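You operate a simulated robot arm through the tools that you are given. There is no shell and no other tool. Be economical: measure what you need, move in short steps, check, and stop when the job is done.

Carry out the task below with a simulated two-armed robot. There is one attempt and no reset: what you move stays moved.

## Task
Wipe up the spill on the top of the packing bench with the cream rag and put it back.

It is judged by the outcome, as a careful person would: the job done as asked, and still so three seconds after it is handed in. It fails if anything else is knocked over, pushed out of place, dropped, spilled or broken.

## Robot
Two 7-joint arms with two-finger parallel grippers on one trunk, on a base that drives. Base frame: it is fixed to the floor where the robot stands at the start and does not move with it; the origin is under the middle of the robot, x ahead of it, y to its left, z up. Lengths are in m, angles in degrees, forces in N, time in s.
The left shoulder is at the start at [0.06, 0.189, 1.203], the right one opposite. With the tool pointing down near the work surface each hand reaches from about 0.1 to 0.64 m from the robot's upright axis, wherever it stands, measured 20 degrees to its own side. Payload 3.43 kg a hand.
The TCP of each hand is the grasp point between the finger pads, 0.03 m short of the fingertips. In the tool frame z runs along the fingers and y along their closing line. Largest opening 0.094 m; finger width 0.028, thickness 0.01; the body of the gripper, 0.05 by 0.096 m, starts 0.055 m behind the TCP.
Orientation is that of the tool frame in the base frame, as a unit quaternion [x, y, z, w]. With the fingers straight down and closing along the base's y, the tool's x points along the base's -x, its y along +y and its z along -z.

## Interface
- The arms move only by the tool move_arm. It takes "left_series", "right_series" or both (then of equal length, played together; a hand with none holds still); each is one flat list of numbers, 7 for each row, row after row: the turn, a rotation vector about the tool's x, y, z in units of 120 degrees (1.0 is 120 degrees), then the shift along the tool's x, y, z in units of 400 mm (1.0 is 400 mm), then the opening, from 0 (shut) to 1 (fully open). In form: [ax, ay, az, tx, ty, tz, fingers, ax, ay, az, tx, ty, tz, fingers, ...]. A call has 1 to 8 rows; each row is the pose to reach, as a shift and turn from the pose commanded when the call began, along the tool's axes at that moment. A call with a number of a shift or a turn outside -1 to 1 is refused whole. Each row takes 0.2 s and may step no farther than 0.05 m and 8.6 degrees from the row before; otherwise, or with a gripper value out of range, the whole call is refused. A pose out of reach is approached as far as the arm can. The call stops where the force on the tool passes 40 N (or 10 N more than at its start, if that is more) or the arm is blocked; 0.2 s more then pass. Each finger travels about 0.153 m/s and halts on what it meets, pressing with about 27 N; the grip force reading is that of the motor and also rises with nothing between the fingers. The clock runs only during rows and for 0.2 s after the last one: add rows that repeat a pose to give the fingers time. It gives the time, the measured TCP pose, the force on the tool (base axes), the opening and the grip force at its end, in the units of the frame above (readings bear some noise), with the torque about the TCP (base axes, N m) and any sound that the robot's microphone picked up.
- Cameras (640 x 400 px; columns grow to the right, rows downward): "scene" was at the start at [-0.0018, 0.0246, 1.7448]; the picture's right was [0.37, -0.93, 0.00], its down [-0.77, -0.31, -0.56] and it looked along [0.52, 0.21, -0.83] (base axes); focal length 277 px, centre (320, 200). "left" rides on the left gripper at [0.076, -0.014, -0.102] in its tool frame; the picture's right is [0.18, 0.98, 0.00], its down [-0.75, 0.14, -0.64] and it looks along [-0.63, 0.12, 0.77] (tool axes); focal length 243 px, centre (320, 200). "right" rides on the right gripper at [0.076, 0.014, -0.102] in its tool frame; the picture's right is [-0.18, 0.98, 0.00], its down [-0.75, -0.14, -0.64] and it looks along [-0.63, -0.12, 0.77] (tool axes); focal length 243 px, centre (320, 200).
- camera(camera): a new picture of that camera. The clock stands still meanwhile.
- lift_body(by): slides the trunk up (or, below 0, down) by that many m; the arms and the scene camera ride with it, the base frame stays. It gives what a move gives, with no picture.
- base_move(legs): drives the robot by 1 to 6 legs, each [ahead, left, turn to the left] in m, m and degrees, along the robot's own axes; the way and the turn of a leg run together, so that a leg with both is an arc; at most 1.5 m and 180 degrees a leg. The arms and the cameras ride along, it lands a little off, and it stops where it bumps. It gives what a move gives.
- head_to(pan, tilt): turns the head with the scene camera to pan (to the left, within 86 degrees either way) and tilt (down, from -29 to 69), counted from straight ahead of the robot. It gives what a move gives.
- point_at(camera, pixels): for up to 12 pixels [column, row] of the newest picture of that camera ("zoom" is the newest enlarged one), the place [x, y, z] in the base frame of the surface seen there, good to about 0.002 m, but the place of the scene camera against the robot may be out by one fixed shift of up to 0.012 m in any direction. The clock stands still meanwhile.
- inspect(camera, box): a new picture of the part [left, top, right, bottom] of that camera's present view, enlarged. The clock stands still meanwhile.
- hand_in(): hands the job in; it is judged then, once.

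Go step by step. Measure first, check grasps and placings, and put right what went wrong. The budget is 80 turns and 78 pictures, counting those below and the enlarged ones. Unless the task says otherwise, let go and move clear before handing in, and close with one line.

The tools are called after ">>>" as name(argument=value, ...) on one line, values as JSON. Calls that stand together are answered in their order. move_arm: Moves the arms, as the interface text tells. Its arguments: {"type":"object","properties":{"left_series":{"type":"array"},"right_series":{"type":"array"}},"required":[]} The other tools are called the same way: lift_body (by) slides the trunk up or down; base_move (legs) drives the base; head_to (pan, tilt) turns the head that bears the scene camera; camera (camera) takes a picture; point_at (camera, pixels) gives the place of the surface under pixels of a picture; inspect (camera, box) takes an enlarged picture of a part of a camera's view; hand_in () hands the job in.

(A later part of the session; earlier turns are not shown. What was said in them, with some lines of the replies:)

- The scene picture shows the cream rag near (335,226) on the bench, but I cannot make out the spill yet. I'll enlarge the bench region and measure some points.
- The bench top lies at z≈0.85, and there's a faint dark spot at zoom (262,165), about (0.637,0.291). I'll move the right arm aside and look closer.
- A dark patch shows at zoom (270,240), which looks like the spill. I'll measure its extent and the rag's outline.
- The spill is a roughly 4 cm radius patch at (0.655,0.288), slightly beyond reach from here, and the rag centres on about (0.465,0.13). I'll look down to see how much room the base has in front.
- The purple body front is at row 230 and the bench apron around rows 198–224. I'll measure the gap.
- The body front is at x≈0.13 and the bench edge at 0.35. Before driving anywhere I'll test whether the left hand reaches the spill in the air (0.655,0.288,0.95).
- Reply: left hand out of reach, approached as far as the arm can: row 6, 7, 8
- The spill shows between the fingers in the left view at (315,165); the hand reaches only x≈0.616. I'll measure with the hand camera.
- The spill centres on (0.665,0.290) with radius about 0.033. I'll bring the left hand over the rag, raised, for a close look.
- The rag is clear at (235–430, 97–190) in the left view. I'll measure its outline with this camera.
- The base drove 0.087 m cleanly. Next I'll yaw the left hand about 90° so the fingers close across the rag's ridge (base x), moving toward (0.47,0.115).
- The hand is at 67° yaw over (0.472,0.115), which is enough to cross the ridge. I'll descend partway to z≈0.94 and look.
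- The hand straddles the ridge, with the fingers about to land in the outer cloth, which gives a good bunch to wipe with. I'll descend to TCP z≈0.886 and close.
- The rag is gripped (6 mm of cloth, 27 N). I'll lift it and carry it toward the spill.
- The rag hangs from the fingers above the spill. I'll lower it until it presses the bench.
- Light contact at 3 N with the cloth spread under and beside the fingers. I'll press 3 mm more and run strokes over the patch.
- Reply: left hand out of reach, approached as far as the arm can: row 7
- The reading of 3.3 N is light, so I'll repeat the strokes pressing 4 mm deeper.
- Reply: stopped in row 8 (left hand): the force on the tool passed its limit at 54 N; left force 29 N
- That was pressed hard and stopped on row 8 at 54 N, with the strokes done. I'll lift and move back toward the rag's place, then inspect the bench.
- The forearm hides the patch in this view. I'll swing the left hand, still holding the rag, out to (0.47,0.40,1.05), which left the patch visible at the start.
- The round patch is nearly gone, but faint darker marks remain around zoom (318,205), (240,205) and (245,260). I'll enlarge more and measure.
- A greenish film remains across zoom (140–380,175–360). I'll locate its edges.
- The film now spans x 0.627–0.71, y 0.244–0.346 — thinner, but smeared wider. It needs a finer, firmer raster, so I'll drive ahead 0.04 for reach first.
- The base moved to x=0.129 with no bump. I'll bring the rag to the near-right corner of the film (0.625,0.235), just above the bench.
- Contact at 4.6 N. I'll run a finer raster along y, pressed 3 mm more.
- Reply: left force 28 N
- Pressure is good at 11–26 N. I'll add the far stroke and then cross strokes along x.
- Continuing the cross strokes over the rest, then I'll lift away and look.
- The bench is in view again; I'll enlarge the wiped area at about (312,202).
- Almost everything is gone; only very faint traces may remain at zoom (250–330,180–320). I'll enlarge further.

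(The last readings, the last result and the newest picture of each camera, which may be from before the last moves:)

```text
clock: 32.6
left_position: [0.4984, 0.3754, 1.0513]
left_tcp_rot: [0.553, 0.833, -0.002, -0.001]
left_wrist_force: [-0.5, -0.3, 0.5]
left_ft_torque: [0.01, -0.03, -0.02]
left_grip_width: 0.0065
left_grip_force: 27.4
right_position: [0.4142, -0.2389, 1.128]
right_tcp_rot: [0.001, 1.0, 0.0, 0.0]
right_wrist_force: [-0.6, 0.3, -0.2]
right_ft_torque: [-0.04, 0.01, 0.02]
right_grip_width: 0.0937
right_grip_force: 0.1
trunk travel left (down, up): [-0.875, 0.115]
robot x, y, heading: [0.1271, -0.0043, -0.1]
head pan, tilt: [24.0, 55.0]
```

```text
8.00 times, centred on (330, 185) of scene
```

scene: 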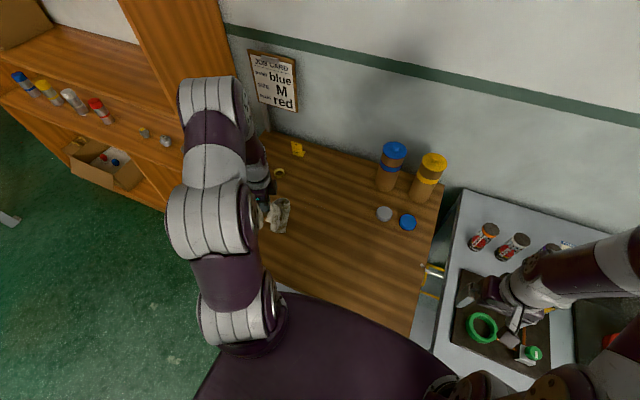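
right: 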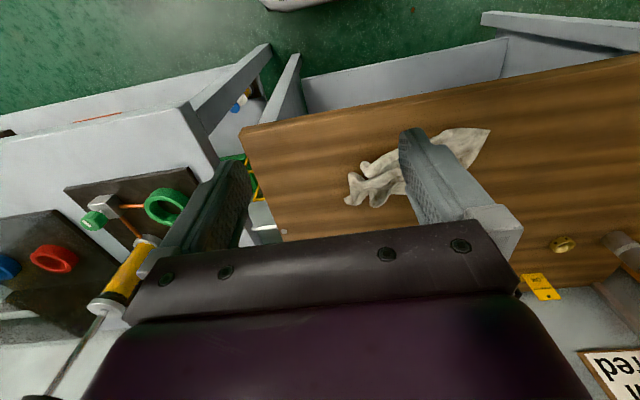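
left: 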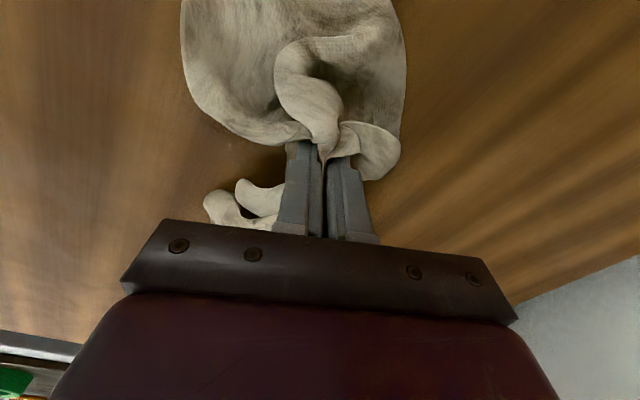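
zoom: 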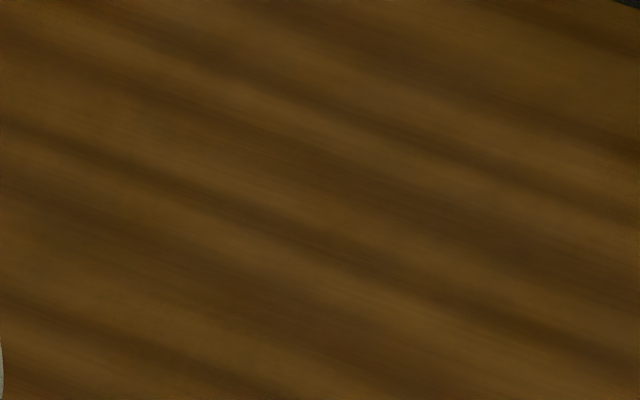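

Only a barely visible haze remains near (0.66,0.29). I'll do one more full raster to be sure.

>>> move_arm(left_series=[0, 0, 0, -0.073, 0.032, 0.04, 0, 0, 0, 0, -0.146, 0.063, 0.08, 0, 0, 0, 0, -0.218, 0.095, 0.16, 0, 0, 0, 0, -0.29, 0.127, 0.24, 0, 0, 0, 0, -0.363, 0.159, 0.31, 0, 0, 0, 0, -0.4325, 0.1905, 0.37, 0, 0, 0, 0, -0.4325, 0.1905, 0.418, 0])

>>> move_arm(left_series=[0, 0, 0, 0.097, 0.041, 0.004, 0, 0, 0, 0, 0.194, 0.081, 0.004, 0, 0, 0, 0, 0.25, 0.105, 0.004, 0, 0, 0, 0, 0.231, 0.151, 0.004, 0, 0, 0, 0, 0.155, 0.12, 0.004, 0, 0, 0, 0, 0.0775, 0.0868, 0.004, 0, 0, 0, 0, -0.0194, 0.0462, 0.004, 0, 0, 0, 0, -0.0387, 0.0923, 0.004, 0])

>>> move_arm(left_series=[0, 0, 0, 0.097, 0.041, 0, 0, 0, 0, 0, 0.194, 0.081, 0, 0, 0, 0, 0, 0.25, 0.105, 0, 0, 0, 0, 0, 0.231, 0.151, 0, 0, 0, 0, 0, 0.155, 0.12, 0, 0, 0, 0, 0, 0.0775, 0.0868, 0, 0, 0, 0, 0, -0.0194, 0.0462, 0, 0, 0, 0, 0, 0.019, -0.046, 0, 0])

```text
clock: 34.2
left_position: [0.6386, 0.2458, 0.884]
left_tcp_rot: [0.553, 0.833, 0.0, 0.001]
left_wrist_force: [1.5, -0.8, 8.2]
left_ft_torque: [-0.07, -0.03, 0.02]
left_grip_width: 0.0064
left_grip_force: 26.8
right_position: [0.4139, -0.2411, 1.1292]
right_tcp_rot: [0.001, 1.0, 0.0, 0.001]
right_wrist_force: [0.3, -0.2, -0.5]
right_ft_torque: [-0.03, -0.02, 0.04]
right_grip_width: 0.094
right_grip_force: 0.1
trunk travel left (down, up): [-0.875, 0.115]
robot x, y, heading: [0.1299, -0.0014, 0.2]
head pan, tilt: [24.0, 55.0]
```

```text
clock: 36.0
left_position: [0.6752, 0.244, 0.8831]
left_tcp_rot: [0.552, 0.834, -0.001, 0.0]
left_wrist_force: [-11.1, 0.1, 27.4]
left_ft_torque: [0.06, 0.5, 0.03]
left_grip_width: 0.0064
left_grip_force: 27.1
right_position: [0.4112, -0.241, 1.1287]
right_tcp_rot: [0.0, 1.0, 0.001, 0.002]
right_wrist_force: [-0.9, 0.1, 0.9]
right_ft_torque: [0.0, 0.04, -0.03]
right_grip_width: 0.094
right_grip_force: 0.0
trunk travel left (down, up): [-0.875, 0.115]
robot x, y, heading: [0.1271, -0.0017, -0.1]
head pan, tilt: [24.0, 55.0]
```

```text
clock: 37.8
left_position: [0.6616, 0.2424, 0.883]
left_tcp_rot: [0.553, 0.833, 0.001, 0.002]
left_wrist_force: [12.0, -1.1, 25.1]
left_ft_torque: [0.03, -0.26, -0.04]
left_grip_width: 0.0066
left_grip_force: 26.8
right_position: [0.4141, -0.241, 1.129]
right_tcp_rot: [0.001, 1.0, 0.002, 0.0]
right_wrist_force: [0.2, 0.1, 0.6]
right_ft_torque: [0.01, 0.0, 0.0]
right_grip_width: 0.0941
right_grip_force: 0.1
trunk travel left (down, up): [-0.875, 0.115]
robot x, y, heading: [0.1281, -0.0015, -0.0]
head pan, tilt: [24.0, 55.0]
```

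Full-pressure raster done. Now I'll lift away to the same viewing spot and check.

>>> move_arm(left_series=[0, 0, 0, 0, 0, -0.1, 0, 0, 0, 0, 0, 0, -0.2, 0, 0, 0, 0, 0.09, -0.032, -0.26, 0, 0, 0, 0, 0.18, -0.065, -0.32, 0, 0, 0, 0, 0.27, -0.097, -0.36, 0, 0, 0, 0, 0.36, -0.13, -0.4, 0, 0, 0, 0, 0.46, -0.17, -0.42, 0])

>>> inspect(camera="scene", box=[288, 182, 348, 222])

>>> inspect(camera="scene", box=[240, 120, 450, 320])

```text
clock: 39.4
left_position: [0.5218, 0.3896, 1.0513]
left_tcp_rot: [0.552, 0.834, -0.002, 0.0]
left_wrist_force: [-0.9, -0.3, -0.4]
left_ft_torque: [-0.02, -0.03, 0.03]
left_grip_width: 0.0061
left_grip_force: 26.6
right_position: [0.4132, -0.2392, 1.1282]
right_tcp_rot: [0.001, 1.0, 0.0, 0.0]
right_wrist_force: [0.3, -0.1, 0.8]
right_ft_torque: [-0.04, 0.0, 0.01]
right_grip_width: 0.0938
right_grip_force: 0.0
trunk travel left (down, up): [-0.875, 0.115]
robot x, y, heading: [0.13, -0.0005, 0.1]
head pan, tilt: [24.0, 55.0]
```

```text
10.00 times, centred on (318, 202) of scene
```

zoom: 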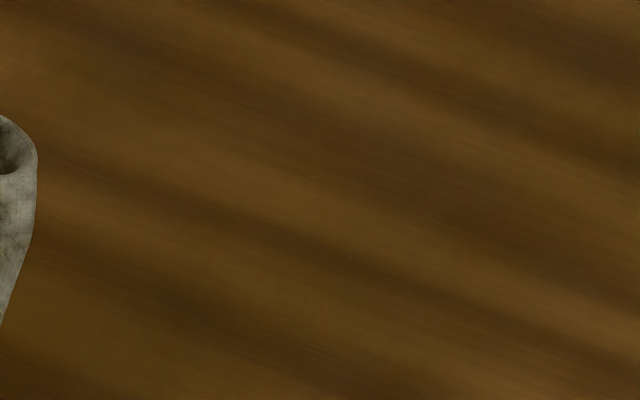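

```text
2.00 times, centred on (345, 220) of scene
```

zoom: 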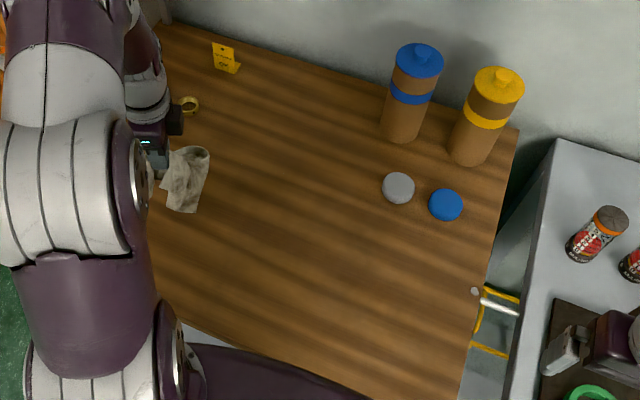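

The bench is clean, with no trace left in the enlarged view. Now I'll carry the rag back to its place, arriving from +y so the tail lays out on the side it lay before.

>>> move_arm(left_series=[0, 0, 0, -0.066, -0.046, 0.036, 0, 0, 0, 0, -0.132, -0.092, 0.071, 0, 0, 0, 0, -0.198, -0.138, 0.107, 0, 0, 0, 0, -0.264, -0.183, 0.143, 0, 0, 0, 0, -0.33, -0.229, 0.179, 0, 0, 0, 0, -0.396, -0.275, 0.214, 0, 0, 0, 0, -0.462, -0.321, 0.25, 0])

>>> move_arm(left_series=[0, 0, 0, -0.037, -0.015, 0.05, 0, 0, 0, 0, -0.074, -0.03, 0.09, 0, 0, 0, 0, -0.111, -0.046, 0.125, 0, 0, 0, 0, -0.148, -0.062, 0.15, 0, 0, 0, 0, -0.148, -0.062, 0.155, 0])

>>> camera(camera="left")

>>> camera(camera="scene")

```text
clock: 41.0
left_position: [0.4775, 0.1688, 0.9513]
left_tcp_rot: [0.552, 0.834, 0.0, -0.001]
left_wrist_force: [0.4, 0.2, -0.6]
left_ft_torque: [0.02, 0.04, 0.02]
left_grip_width: 0.0063
left_grip_force: 27.1
right_position: [0.4142, -0.2399, 1.127]
right_tcp_rot: [0.0, 1.0, 0.001, 0.0]
right_wrist_force: [0.7, 0.9, 0.7]
right_ft_torque: [-0.01, 0.03, 0.01]
right_grip_width: 0.0941
right_grip_force: 0.0
trunk travel left (down, up): [-0.875, 0.115]
robot x, y, heading: [0.1267, -0.0026, -0.2]
head pan, tilt: [24.0, 55.0]
```

```text
clock: 42.2
left_position: [0.4782, 0.1034, 0.8873]
left_tcp_rot: [0.553, 0.833, -0.001, -0.001]
left_wrist_force: [-0.8, 0.2, 3.1]
left_ft_torque: [0.01, 0.01, -0.01]
left_grip_width: 0.0066
left_grip_force: 26.7
right_position: [0.4144, -0.2397, 1.1277]
right_tcp_rot: [0.0, 1.0, 0.0, -0.001]
right_wrist_force: [-0.2, 0.3, 0.0]
right_ft_torque: [-0.03, -0.01, 0.01]
right_grip_width: 0.0941
right_grip_force: 0.1
trunk travel left (down, up): [-0.875, 0.115]
robot x, y, heading: [0.1239, 0.0034, 0.0]
head pan, tilt: [24.0, 55.0]
```

```text
44 pictures are left
```

left: 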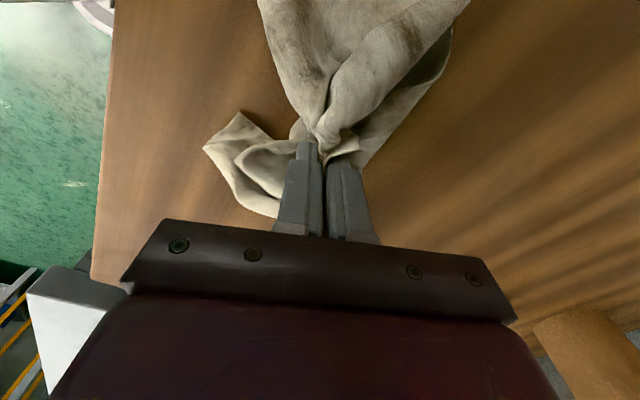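

```text
43 pictures are left
```

scene: 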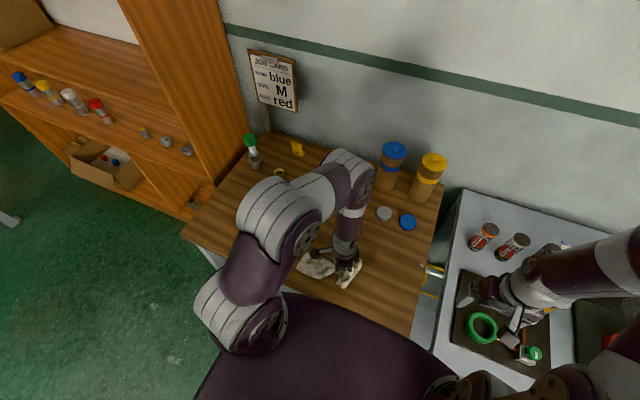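

The rag lies at its original spot with the tail toward +y. I'll open partly to release without scattering it, then rise straight up.

>>> move_arm(left_series=[0, 0, 0, 0, 0, 0, 0.3, 0, 0, 0, 0, 0, 0, 0.5, 0, 0, 0, 0, 0, 0, 0.5, 0, 0, 0, 0, 0, -0.05, 0.5, 0, 0, 0, 0, 0, -0.15, 0.5, 0, 0, 0, 0, 0, -0.26, 0.5, 0, 0, 0, 0, 0, -0.38, 0.5])

>>> camera(camera="left")

```text
clock: 43.8
left_position: [0.4786, 0.1054, 1.0434]
left_tcp_rot: [0.553, 0.833, -0.002, -0.001]
left_wrist_force: [-0.4, -0.4, 0.1]
left_ft_torque: [-0.01, 0.0, 0.02]
left_grip_width: 0.0468
left_grip_force: 0.1
right_position: [0.4139, -0.2397, 1.1293]
right_tcp_rot: [0.001, 1.0, -0.001, -0.001]
right_wrist_force: [-0.4, -0.8, -0.4]
right_ft_torque: [-0.01, -0.01, -0.01]
right_grip_width: 0.094
right_grip_force: 0.0
trunk travel left (down, up): [-0.875, 0.115]
robot x, y, heading: [0.1282, -0.0003, -0.2]
head pan, tilt: [24.0, 55.0]
```

```text
42 pictures are left
```

left: 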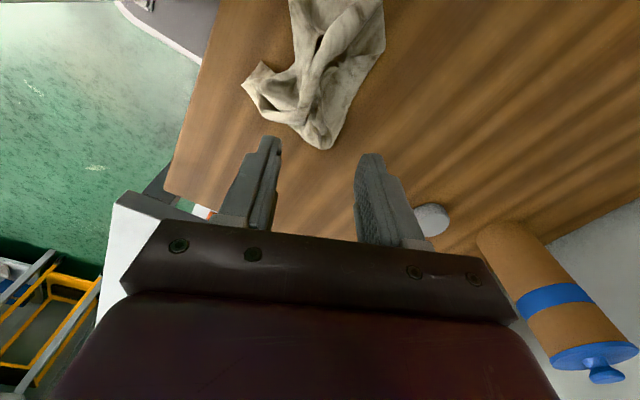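

Released and clear. I'll swing the left hand out of the way and take a final look.

>>> move_arm(left_series=[0, 0, 0, 0.1, 0.04, -0.03, 0.5, 0, 0, 0, 0.2, 0.08, -0.03, 0.5, 0, 0, 0, 0.31, 0.12, -0.03, 0.5, 0, 0, 0, 0.42, 0.16, -0.03, 0.5, 0, 0, 0, 0.53, 0.2, -0.03, 0.5, 0, 0, 0, 0.63, 0.23, -0.03, 0.5])

>>> camera(camera="scene")

>>> inspect(camera="scene", box=[240, 120, 450, 320])

>>> inspect(camera="scene", box=[280, 185, 340, 225])

```text
clock: 45.2
left_position: [0.4654, 0.3747, 1.0521]
left_tcp_rot: [0.553, 0.833, -0.001, 0.001]
left_wrist_force: [-0.7, 1.0, 0.2]
left_ft_torque: [-0.01, 0.01, -0.01]
left_grip_width: 0.0472
left_grip_force: 0.0
right_position: [0.4146, -0.2387, 1.1277]
right_tcp_rot: [0.001, 1.0, -0.002, 0.0]
right_wrist_force: [0.5, 0.7, -0.1]
right_ft_torque: [0.02, 0.0, 0.0]
right_grip_width: 0.0941
right_grip_force: 0.1
trunk travel left (down, up): [-0.875, 0.115]
robot x, y, heading: [0.1243, -0.0025, -0.1]
head pan, tilt: [24.0, 55.0]
```

```text
41 pictures are left
```

scene: 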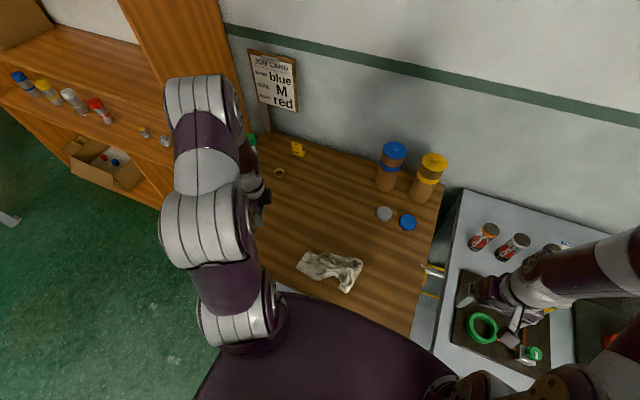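

```text
2.00 times, centred on (345, 220) of scene
```

zoom: 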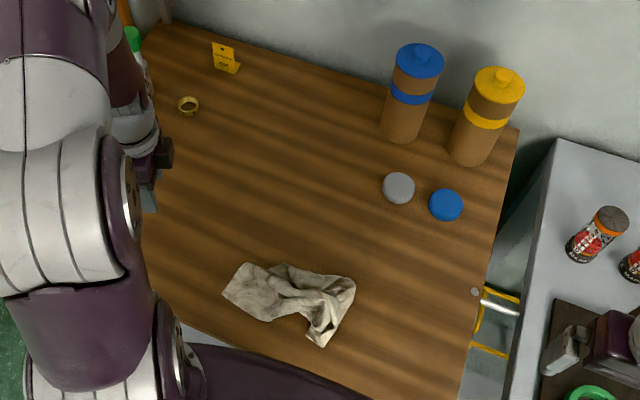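

```text
10.00 times, centred on (310, 205) of scene
```

zoom: 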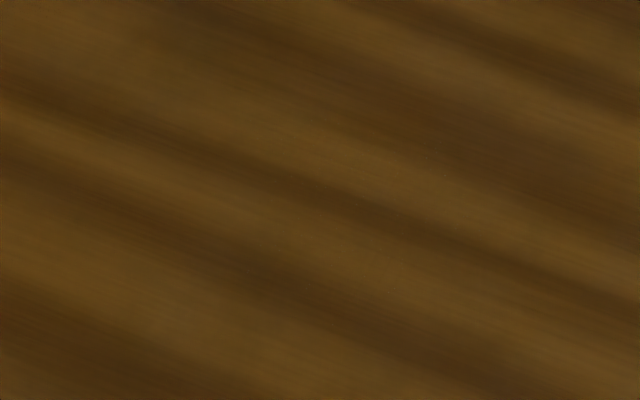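

The rag is back and all the other items stand as before. One faint greenish spot at the zoom's upper left (145,50) needs checking, along with the rag's outline.

>>> point_at(camera="zoom", pixels=[[145, 50], [150, 100]])

>>> inspect(camera="scene", box=[270, 175, 318, 207])

>>> point_at(camera="scene", pixels=[[299, 267], [361, 262], [346, 291], [308, 253], [330, 265]])

```text
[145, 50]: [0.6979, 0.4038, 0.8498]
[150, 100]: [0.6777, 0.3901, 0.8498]
```

```text
12.50 times, centred on (294, 191) of scene
```

zoom: 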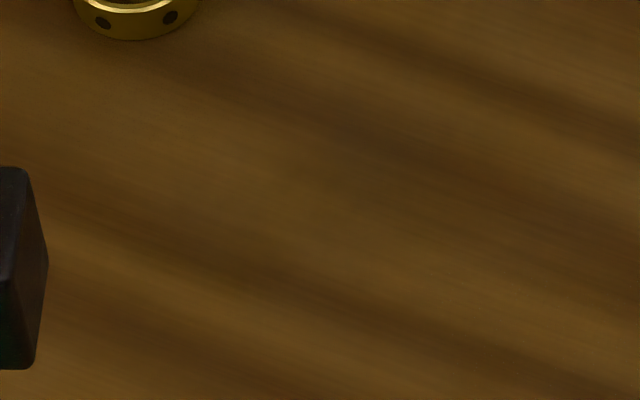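

```text
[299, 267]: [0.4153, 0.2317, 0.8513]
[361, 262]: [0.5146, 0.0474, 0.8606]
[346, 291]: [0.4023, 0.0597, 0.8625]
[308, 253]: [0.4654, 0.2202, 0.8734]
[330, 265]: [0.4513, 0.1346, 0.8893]
```

The rag matches its old footprint (x 0.40–0.52, y 0.05–0.23). The faint tint near (0.69,0.40) may just be the hand's shadow, so I'll move the hand back and recheck.

>>> move_arm(left_series=[0, 0, 0, 0.03, -0.1, -0.04, 0.5, 0, 0, 0, 0.06, -0.2, -0.08, 0.5, 0, 0, 0, 0.09, -0.3, -0.12, 0.5])

>>> inspect(camera="scene", box=[270, 175, 318, 207])

>>> inspect(camera="scene", box=[240, 140, 360, 220])

```text
clock: 46.0
left_position: [0.3397, 0.3572, 1.0997]
left_tcp_rot: [0.552, 0.834, -0.001, -0.001]
left_wrist_force: [0.4, -0.8, -0.3]
left_ft_torque: [0.0, -0.03, 0.01]
left_grip_width: 0.0471
left_grip_force: 0.1
right_position: [0.4141, -0.2403, 1.1282]
right_tcp_rot: [0.001, 1.0, 0.0, 0.0]
right_wrist_force: [-0.6, 0.6, 0.3]
right_ft_torque: [0.01, -0.02, 0.0]
right_grip_width: 0.0941
right_grip_force: 0.0
trunk travel left (down, up): [-0.875, 0.115]
robot x, y, heading: [0.1256, -0.0022, 0.2]
head pan, tilt: [24.0, 55.0]
```

```text
12.50 times, centred on (294, 191) of scene
```

zoom: 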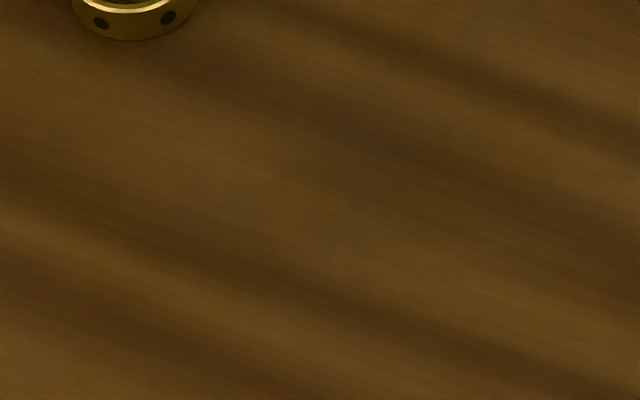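

```text
5.00 times, centred on (300, 180) of scene
```

zoom: 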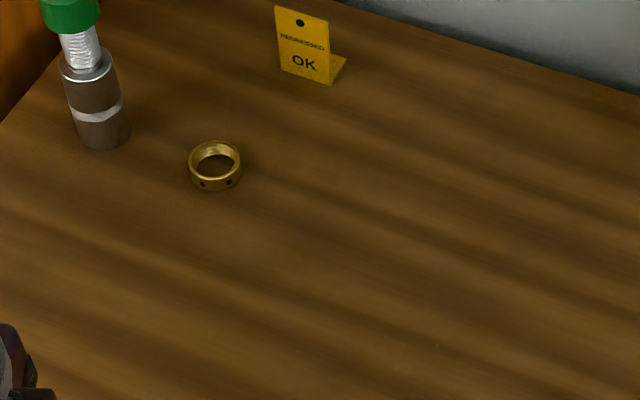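

With the hand moved back, the enlarged view shows uniform clean wood. The rag is in its place, and the ring, sign, bottles and caps are undisturbed, so I'm handing in.

>>> hand_in()

```text
The job is handed in.
```

I wiped the spill off the packing bench with the cream rag and put the rag back where it lay. In the final close-up views the wood looked clean and nothing else on the bench had moved.
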